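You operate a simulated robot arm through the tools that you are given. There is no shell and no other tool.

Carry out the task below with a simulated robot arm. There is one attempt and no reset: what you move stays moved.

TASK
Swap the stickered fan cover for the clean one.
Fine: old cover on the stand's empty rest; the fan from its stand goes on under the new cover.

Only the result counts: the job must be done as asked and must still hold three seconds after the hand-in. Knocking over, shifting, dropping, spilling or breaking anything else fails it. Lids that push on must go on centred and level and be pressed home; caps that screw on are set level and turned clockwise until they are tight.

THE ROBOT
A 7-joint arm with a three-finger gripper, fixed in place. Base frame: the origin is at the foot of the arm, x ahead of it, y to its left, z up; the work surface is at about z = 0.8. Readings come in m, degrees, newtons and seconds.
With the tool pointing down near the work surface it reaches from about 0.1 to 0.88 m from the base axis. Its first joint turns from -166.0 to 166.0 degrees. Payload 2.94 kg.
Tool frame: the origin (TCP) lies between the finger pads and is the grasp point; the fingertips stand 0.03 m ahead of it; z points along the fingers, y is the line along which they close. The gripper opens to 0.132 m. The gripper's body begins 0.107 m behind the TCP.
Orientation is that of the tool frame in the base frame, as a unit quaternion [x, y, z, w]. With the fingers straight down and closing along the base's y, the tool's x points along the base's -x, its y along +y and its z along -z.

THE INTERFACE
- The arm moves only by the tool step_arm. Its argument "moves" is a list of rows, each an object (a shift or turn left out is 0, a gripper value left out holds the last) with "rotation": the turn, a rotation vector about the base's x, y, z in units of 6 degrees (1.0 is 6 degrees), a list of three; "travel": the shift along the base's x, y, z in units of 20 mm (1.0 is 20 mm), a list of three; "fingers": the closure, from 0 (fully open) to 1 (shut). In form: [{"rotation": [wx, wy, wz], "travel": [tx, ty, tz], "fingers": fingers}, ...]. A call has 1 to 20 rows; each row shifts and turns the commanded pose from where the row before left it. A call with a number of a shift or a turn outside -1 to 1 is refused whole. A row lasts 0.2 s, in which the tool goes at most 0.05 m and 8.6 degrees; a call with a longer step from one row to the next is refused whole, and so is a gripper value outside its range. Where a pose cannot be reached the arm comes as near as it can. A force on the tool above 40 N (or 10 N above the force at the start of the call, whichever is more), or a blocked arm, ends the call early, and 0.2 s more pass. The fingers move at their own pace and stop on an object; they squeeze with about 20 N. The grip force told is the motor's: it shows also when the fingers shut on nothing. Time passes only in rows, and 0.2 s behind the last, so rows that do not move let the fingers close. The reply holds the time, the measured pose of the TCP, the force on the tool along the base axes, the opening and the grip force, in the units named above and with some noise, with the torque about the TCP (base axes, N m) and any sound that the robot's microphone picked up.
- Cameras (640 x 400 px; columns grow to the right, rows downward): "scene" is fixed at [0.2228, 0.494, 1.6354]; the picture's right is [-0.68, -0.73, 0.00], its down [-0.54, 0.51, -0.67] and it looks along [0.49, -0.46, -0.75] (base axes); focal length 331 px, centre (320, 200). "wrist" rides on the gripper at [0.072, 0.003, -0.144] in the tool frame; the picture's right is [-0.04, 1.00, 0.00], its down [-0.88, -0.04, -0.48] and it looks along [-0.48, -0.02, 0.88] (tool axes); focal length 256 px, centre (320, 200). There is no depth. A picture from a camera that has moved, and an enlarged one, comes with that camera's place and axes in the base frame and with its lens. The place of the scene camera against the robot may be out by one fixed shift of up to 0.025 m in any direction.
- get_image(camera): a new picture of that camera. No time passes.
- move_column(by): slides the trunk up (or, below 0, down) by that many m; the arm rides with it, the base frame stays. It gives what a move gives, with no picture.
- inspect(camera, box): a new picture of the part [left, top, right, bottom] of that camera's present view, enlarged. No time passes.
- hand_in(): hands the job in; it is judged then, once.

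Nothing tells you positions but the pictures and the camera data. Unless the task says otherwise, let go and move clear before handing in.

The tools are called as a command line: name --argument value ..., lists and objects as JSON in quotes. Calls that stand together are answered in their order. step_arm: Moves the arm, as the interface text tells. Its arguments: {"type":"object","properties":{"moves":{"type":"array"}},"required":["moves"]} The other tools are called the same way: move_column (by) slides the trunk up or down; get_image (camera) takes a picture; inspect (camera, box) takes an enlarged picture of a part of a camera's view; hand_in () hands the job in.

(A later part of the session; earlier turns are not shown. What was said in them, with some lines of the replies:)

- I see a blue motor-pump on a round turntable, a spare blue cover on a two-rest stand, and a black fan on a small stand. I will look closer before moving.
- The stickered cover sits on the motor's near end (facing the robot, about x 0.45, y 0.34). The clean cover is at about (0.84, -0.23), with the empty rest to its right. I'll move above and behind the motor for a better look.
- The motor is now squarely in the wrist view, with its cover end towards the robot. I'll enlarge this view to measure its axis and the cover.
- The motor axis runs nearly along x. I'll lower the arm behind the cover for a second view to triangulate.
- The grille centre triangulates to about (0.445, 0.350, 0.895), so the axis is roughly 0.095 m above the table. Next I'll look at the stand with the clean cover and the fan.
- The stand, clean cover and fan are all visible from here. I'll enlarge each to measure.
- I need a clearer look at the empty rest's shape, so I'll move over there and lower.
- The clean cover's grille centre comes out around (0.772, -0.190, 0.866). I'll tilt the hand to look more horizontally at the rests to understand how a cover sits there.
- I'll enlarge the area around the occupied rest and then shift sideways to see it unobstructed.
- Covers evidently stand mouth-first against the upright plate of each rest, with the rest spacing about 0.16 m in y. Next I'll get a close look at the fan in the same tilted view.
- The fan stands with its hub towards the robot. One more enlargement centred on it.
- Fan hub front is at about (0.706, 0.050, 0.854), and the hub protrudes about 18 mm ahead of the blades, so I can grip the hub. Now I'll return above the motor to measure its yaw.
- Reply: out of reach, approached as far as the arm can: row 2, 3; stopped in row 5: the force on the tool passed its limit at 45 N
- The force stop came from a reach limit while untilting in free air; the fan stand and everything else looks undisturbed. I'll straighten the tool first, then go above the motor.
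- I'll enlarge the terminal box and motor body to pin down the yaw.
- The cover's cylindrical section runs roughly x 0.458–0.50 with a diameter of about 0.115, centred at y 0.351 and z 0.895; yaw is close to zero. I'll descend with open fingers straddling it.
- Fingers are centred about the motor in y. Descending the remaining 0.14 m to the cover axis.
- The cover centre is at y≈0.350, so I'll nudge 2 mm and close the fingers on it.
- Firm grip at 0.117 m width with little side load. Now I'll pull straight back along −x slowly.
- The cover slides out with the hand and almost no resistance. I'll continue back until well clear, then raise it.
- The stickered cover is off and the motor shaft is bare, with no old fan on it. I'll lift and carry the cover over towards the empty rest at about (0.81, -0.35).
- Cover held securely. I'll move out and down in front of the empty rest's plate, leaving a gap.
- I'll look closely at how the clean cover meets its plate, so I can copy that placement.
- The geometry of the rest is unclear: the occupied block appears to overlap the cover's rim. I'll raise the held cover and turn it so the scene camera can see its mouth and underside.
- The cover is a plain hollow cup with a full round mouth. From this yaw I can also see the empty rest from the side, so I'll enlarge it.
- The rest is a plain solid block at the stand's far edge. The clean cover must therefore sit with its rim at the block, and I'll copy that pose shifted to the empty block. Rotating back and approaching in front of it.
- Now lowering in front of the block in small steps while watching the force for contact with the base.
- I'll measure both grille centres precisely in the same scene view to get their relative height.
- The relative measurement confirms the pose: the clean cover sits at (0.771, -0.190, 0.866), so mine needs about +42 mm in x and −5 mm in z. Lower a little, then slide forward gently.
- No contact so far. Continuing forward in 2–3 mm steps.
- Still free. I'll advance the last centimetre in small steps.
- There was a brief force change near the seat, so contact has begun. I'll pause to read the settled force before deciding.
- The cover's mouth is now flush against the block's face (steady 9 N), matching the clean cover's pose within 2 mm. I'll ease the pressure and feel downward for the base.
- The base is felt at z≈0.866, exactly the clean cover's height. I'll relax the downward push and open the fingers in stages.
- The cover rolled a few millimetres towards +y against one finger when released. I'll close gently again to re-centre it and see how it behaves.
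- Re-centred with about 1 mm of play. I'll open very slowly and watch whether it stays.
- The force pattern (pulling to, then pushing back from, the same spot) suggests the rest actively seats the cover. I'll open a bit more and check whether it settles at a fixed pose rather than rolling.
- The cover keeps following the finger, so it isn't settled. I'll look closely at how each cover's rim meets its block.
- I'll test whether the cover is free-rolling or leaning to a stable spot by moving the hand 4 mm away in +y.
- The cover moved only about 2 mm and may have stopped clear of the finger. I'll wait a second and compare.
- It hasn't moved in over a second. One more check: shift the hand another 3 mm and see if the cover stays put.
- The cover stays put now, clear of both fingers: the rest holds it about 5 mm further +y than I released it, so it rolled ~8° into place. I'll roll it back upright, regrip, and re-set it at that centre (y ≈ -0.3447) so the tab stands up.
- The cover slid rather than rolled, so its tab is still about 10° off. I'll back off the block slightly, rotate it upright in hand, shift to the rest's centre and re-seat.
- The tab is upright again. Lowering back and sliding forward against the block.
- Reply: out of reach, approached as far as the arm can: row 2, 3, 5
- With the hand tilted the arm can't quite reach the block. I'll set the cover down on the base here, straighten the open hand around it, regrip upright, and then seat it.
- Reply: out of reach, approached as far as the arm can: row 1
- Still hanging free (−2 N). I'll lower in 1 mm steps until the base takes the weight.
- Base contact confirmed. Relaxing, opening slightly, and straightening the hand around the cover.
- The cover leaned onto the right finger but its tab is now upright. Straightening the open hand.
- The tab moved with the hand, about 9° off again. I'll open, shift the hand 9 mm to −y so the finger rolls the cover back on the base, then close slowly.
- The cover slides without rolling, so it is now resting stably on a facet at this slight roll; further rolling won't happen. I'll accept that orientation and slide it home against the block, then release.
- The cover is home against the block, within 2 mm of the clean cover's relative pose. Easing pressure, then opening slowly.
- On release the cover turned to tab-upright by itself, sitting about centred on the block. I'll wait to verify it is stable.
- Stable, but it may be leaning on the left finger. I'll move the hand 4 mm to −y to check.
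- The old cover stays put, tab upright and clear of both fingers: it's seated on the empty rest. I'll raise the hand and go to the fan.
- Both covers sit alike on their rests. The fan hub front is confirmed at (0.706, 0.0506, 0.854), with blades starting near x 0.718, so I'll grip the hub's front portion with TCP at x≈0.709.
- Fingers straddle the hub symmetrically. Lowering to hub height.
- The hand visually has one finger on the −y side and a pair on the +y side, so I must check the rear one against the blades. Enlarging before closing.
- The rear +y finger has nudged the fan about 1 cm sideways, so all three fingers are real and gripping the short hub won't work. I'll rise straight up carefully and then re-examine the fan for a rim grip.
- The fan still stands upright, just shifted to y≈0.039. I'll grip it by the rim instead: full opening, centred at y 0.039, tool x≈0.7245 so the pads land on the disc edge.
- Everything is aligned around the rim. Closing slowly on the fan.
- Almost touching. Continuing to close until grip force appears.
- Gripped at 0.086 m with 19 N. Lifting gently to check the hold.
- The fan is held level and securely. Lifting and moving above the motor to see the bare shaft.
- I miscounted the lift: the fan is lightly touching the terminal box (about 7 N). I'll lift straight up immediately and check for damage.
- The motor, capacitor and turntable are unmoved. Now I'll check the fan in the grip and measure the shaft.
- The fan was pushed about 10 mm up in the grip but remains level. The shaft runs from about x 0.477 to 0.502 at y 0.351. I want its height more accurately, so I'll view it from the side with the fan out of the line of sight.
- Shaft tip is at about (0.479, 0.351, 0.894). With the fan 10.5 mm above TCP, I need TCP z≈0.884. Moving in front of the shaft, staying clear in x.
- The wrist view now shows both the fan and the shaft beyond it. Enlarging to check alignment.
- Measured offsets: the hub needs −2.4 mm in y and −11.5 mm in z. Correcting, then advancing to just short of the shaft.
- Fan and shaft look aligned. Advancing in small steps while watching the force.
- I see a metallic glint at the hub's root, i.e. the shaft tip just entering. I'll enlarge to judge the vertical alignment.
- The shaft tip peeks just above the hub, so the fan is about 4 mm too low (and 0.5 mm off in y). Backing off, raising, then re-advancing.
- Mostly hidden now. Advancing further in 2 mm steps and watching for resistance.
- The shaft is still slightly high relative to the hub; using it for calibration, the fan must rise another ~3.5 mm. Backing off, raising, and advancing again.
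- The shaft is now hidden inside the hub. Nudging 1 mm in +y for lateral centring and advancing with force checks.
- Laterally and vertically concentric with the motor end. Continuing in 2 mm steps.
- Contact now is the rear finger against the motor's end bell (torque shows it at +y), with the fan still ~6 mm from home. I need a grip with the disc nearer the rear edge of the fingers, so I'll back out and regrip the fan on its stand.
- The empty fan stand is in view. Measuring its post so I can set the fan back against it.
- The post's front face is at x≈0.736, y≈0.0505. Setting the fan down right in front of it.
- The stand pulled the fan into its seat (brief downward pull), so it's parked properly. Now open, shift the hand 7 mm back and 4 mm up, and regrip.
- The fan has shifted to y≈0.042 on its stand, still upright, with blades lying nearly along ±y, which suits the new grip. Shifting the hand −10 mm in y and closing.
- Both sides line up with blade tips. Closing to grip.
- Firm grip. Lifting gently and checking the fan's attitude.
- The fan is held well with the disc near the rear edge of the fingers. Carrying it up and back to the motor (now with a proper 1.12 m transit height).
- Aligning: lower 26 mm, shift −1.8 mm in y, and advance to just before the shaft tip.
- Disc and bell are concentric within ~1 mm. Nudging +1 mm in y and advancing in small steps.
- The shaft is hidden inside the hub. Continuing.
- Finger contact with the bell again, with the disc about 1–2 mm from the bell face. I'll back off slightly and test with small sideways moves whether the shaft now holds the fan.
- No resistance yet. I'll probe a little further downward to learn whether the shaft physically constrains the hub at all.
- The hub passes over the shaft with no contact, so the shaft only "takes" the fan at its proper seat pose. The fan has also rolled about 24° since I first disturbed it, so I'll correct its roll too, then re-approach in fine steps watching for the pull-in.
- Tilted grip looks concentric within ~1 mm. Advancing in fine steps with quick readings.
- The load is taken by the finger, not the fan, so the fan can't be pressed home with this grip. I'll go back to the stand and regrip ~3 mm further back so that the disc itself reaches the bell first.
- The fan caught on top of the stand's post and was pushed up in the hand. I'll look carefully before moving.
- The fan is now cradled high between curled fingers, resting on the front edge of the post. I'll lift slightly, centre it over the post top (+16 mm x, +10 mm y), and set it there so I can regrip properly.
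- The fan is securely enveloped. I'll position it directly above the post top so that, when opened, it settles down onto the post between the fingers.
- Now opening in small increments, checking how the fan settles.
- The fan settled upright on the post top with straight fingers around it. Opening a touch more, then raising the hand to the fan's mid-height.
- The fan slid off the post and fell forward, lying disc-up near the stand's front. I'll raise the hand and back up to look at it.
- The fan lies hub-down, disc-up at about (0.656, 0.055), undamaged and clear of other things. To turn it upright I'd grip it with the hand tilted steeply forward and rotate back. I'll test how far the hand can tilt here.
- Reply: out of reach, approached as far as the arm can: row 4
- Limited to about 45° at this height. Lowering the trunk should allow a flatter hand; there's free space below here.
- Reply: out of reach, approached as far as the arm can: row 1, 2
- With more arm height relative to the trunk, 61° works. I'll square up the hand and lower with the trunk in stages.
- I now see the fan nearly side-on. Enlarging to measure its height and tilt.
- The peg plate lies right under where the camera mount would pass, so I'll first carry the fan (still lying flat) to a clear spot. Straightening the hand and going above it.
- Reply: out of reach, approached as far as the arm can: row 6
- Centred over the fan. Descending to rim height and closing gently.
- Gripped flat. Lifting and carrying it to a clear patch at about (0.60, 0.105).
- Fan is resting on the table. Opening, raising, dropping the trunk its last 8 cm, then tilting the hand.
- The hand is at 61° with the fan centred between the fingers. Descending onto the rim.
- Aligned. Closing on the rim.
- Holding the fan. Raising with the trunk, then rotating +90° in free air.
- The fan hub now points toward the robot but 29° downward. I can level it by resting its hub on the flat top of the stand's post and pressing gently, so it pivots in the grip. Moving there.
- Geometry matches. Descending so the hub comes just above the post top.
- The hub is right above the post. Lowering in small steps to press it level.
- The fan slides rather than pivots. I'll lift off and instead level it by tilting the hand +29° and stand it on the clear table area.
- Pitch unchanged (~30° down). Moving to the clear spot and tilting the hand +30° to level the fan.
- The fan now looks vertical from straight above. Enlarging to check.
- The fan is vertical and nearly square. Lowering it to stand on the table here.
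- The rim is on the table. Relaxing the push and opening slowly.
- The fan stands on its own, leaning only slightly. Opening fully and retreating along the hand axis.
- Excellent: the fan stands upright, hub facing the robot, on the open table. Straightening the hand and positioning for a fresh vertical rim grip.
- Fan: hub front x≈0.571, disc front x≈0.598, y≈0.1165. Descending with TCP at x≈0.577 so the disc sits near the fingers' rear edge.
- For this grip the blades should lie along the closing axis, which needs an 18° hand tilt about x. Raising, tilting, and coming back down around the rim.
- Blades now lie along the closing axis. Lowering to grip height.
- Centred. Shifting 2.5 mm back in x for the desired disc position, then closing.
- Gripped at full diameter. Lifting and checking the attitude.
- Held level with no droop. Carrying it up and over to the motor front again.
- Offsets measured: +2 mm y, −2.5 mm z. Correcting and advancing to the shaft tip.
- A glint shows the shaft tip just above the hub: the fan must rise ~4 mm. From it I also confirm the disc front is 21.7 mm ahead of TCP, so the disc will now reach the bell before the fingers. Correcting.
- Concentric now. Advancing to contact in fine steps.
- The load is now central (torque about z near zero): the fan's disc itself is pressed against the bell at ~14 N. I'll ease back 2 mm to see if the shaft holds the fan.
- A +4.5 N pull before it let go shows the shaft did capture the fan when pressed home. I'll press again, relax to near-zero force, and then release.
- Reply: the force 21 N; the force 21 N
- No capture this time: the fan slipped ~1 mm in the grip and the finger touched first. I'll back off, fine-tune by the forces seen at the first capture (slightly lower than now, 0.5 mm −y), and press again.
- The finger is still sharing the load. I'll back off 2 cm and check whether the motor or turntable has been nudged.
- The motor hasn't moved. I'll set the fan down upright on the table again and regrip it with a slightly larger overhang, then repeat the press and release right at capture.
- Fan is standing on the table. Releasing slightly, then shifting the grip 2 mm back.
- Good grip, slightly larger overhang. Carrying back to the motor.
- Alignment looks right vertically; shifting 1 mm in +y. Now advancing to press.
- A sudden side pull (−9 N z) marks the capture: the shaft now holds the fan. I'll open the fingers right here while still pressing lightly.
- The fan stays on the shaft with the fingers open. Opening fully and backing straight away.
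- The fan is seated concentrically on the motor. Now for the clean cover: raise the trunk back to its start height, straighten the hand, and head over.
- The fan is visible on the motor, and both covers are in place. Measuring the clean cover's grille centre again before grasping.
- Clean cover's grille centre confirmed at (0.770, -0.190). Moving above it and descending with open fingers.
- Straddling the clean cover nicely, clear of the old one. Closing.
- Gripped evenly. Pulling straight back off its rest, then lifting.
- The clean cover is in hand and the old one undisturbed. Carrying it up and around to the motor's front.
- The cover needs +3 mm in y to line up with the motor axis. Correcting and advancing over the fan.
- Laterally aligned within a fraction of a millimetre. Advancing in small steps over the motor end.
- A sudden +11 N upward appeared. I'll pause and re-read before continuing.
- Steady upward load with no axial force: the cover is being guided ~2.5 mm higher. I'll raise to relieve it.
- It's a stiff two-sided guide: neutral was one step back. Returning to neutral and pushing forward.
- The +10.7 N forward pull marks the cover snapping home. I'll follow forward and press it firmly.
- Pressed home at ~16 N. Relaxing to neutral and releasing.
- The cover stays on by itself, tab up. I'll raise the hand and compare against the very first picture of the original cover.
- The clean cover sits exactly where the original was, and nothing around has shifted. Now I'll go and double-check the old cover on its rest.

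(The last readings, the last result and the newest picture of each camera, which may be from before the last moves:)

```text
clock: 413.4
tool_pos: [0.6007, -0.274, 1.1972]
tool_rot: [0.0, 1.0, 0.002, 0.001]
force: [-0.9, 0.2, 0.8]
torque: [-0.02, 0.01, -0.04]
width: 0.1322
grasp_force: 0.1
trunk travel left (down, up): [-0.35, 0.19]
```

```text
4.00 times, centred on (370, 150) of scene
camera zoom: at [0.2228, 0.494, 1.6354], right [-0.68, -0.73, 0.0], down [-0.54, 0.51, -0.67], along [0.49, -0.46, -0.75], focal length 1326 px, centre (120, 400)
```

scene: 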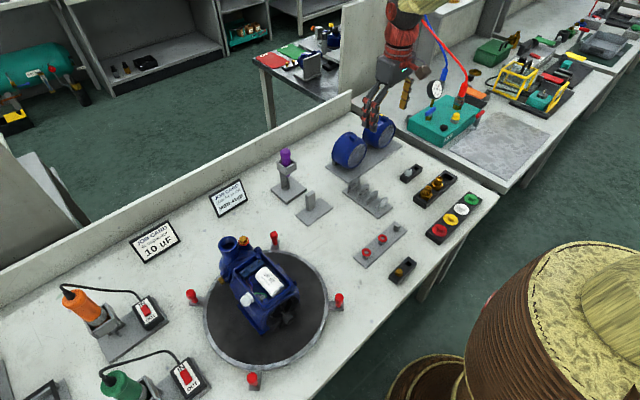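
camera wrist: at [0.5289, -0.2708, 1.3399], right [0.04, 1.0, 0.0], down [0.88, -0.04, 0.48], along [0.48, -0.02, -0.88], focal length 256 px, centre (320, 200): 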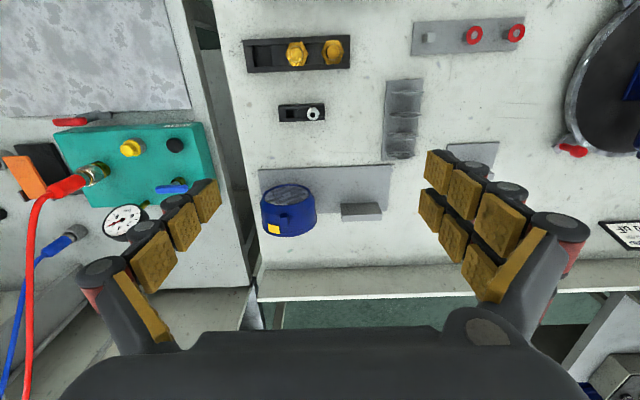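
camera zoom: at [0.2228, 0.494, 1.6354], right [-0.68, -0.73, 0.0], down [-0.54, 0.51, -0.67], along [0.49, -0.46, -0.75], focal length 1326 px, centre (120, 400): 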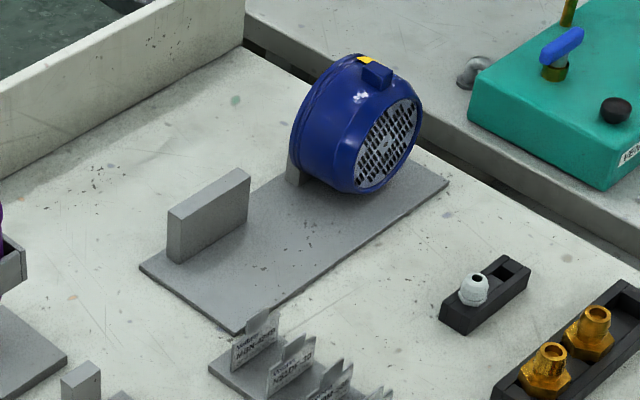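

The old cover sits at (0.771, -0.350), exactly centred on its block, just as the clean one was on its own. A last overall look before handing in.

get_image --camera "scene"

inspect --camera "scene" --box '[220, 230, 340, 350]'

```text
taken
```

scene: 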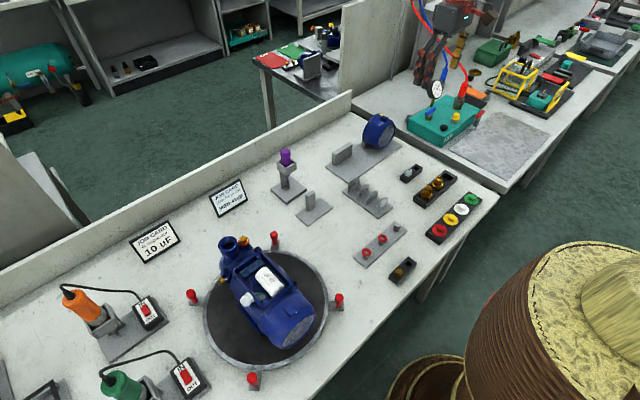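

```text
3.33 times, centred on (280, 290) of scene
camera zoom: at [0.2228, 0.494, 1.6354], right [-0.68, -0.73, 0.0], down [-0.54, 0.51, -0.67], along [0.49, -0.46, -0.75], focal length 1105 px, centre (453, -100)
```

zoom: 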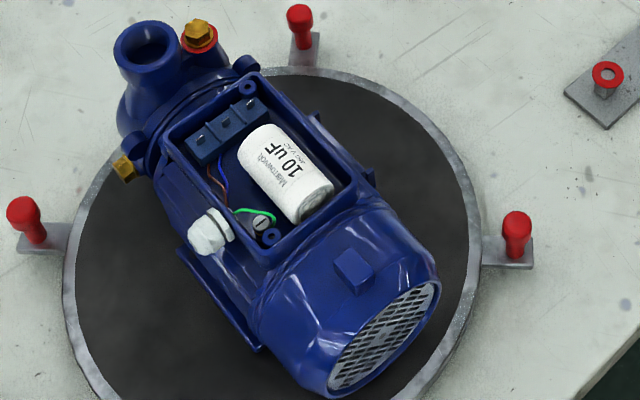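

The clean cover is home on the motor with the fan underneath it. The stickered cover is on the other rest, everything else looks undisturbed, and the hand is clear, so I'm handing in.

hand_in

```text
The job is handed in.
```

The job is handed in, and the pictures I took just before show it as asked. The clean cover is on the motor, the fan is under it, and the stickered cover is on the stand's rest that started empty. I haven't seen the verdict.

- **Stickered cover:** it came off the motor cleanly. It now sits centred on its rest, in the same position relative to its block as the clean cover had on its own.
- **Fan:** it is on the bare motor shaft, pressed home and holding by itself when last seen. The new cover now hides it. Getting it there took several tries:
  - It was nudged on its stand.
  - It fell once, from the top of the stand's post onto the table, and I picked it up again. I saw no damage.
- **Clean cover:** it snapped home and I pressed it to about 16 N. It is centred, level and tab up, and matches the original cover's position in the pictures.
- **Other contact:** while I was carrying the fan, it brushed the motor's terminal box at about 10 N. Pressing the fan on also loaded the motor end to about 20 N. The motor, capacitor and turntable show no movement in before-and-after pictures, and nothing else looks shifted.
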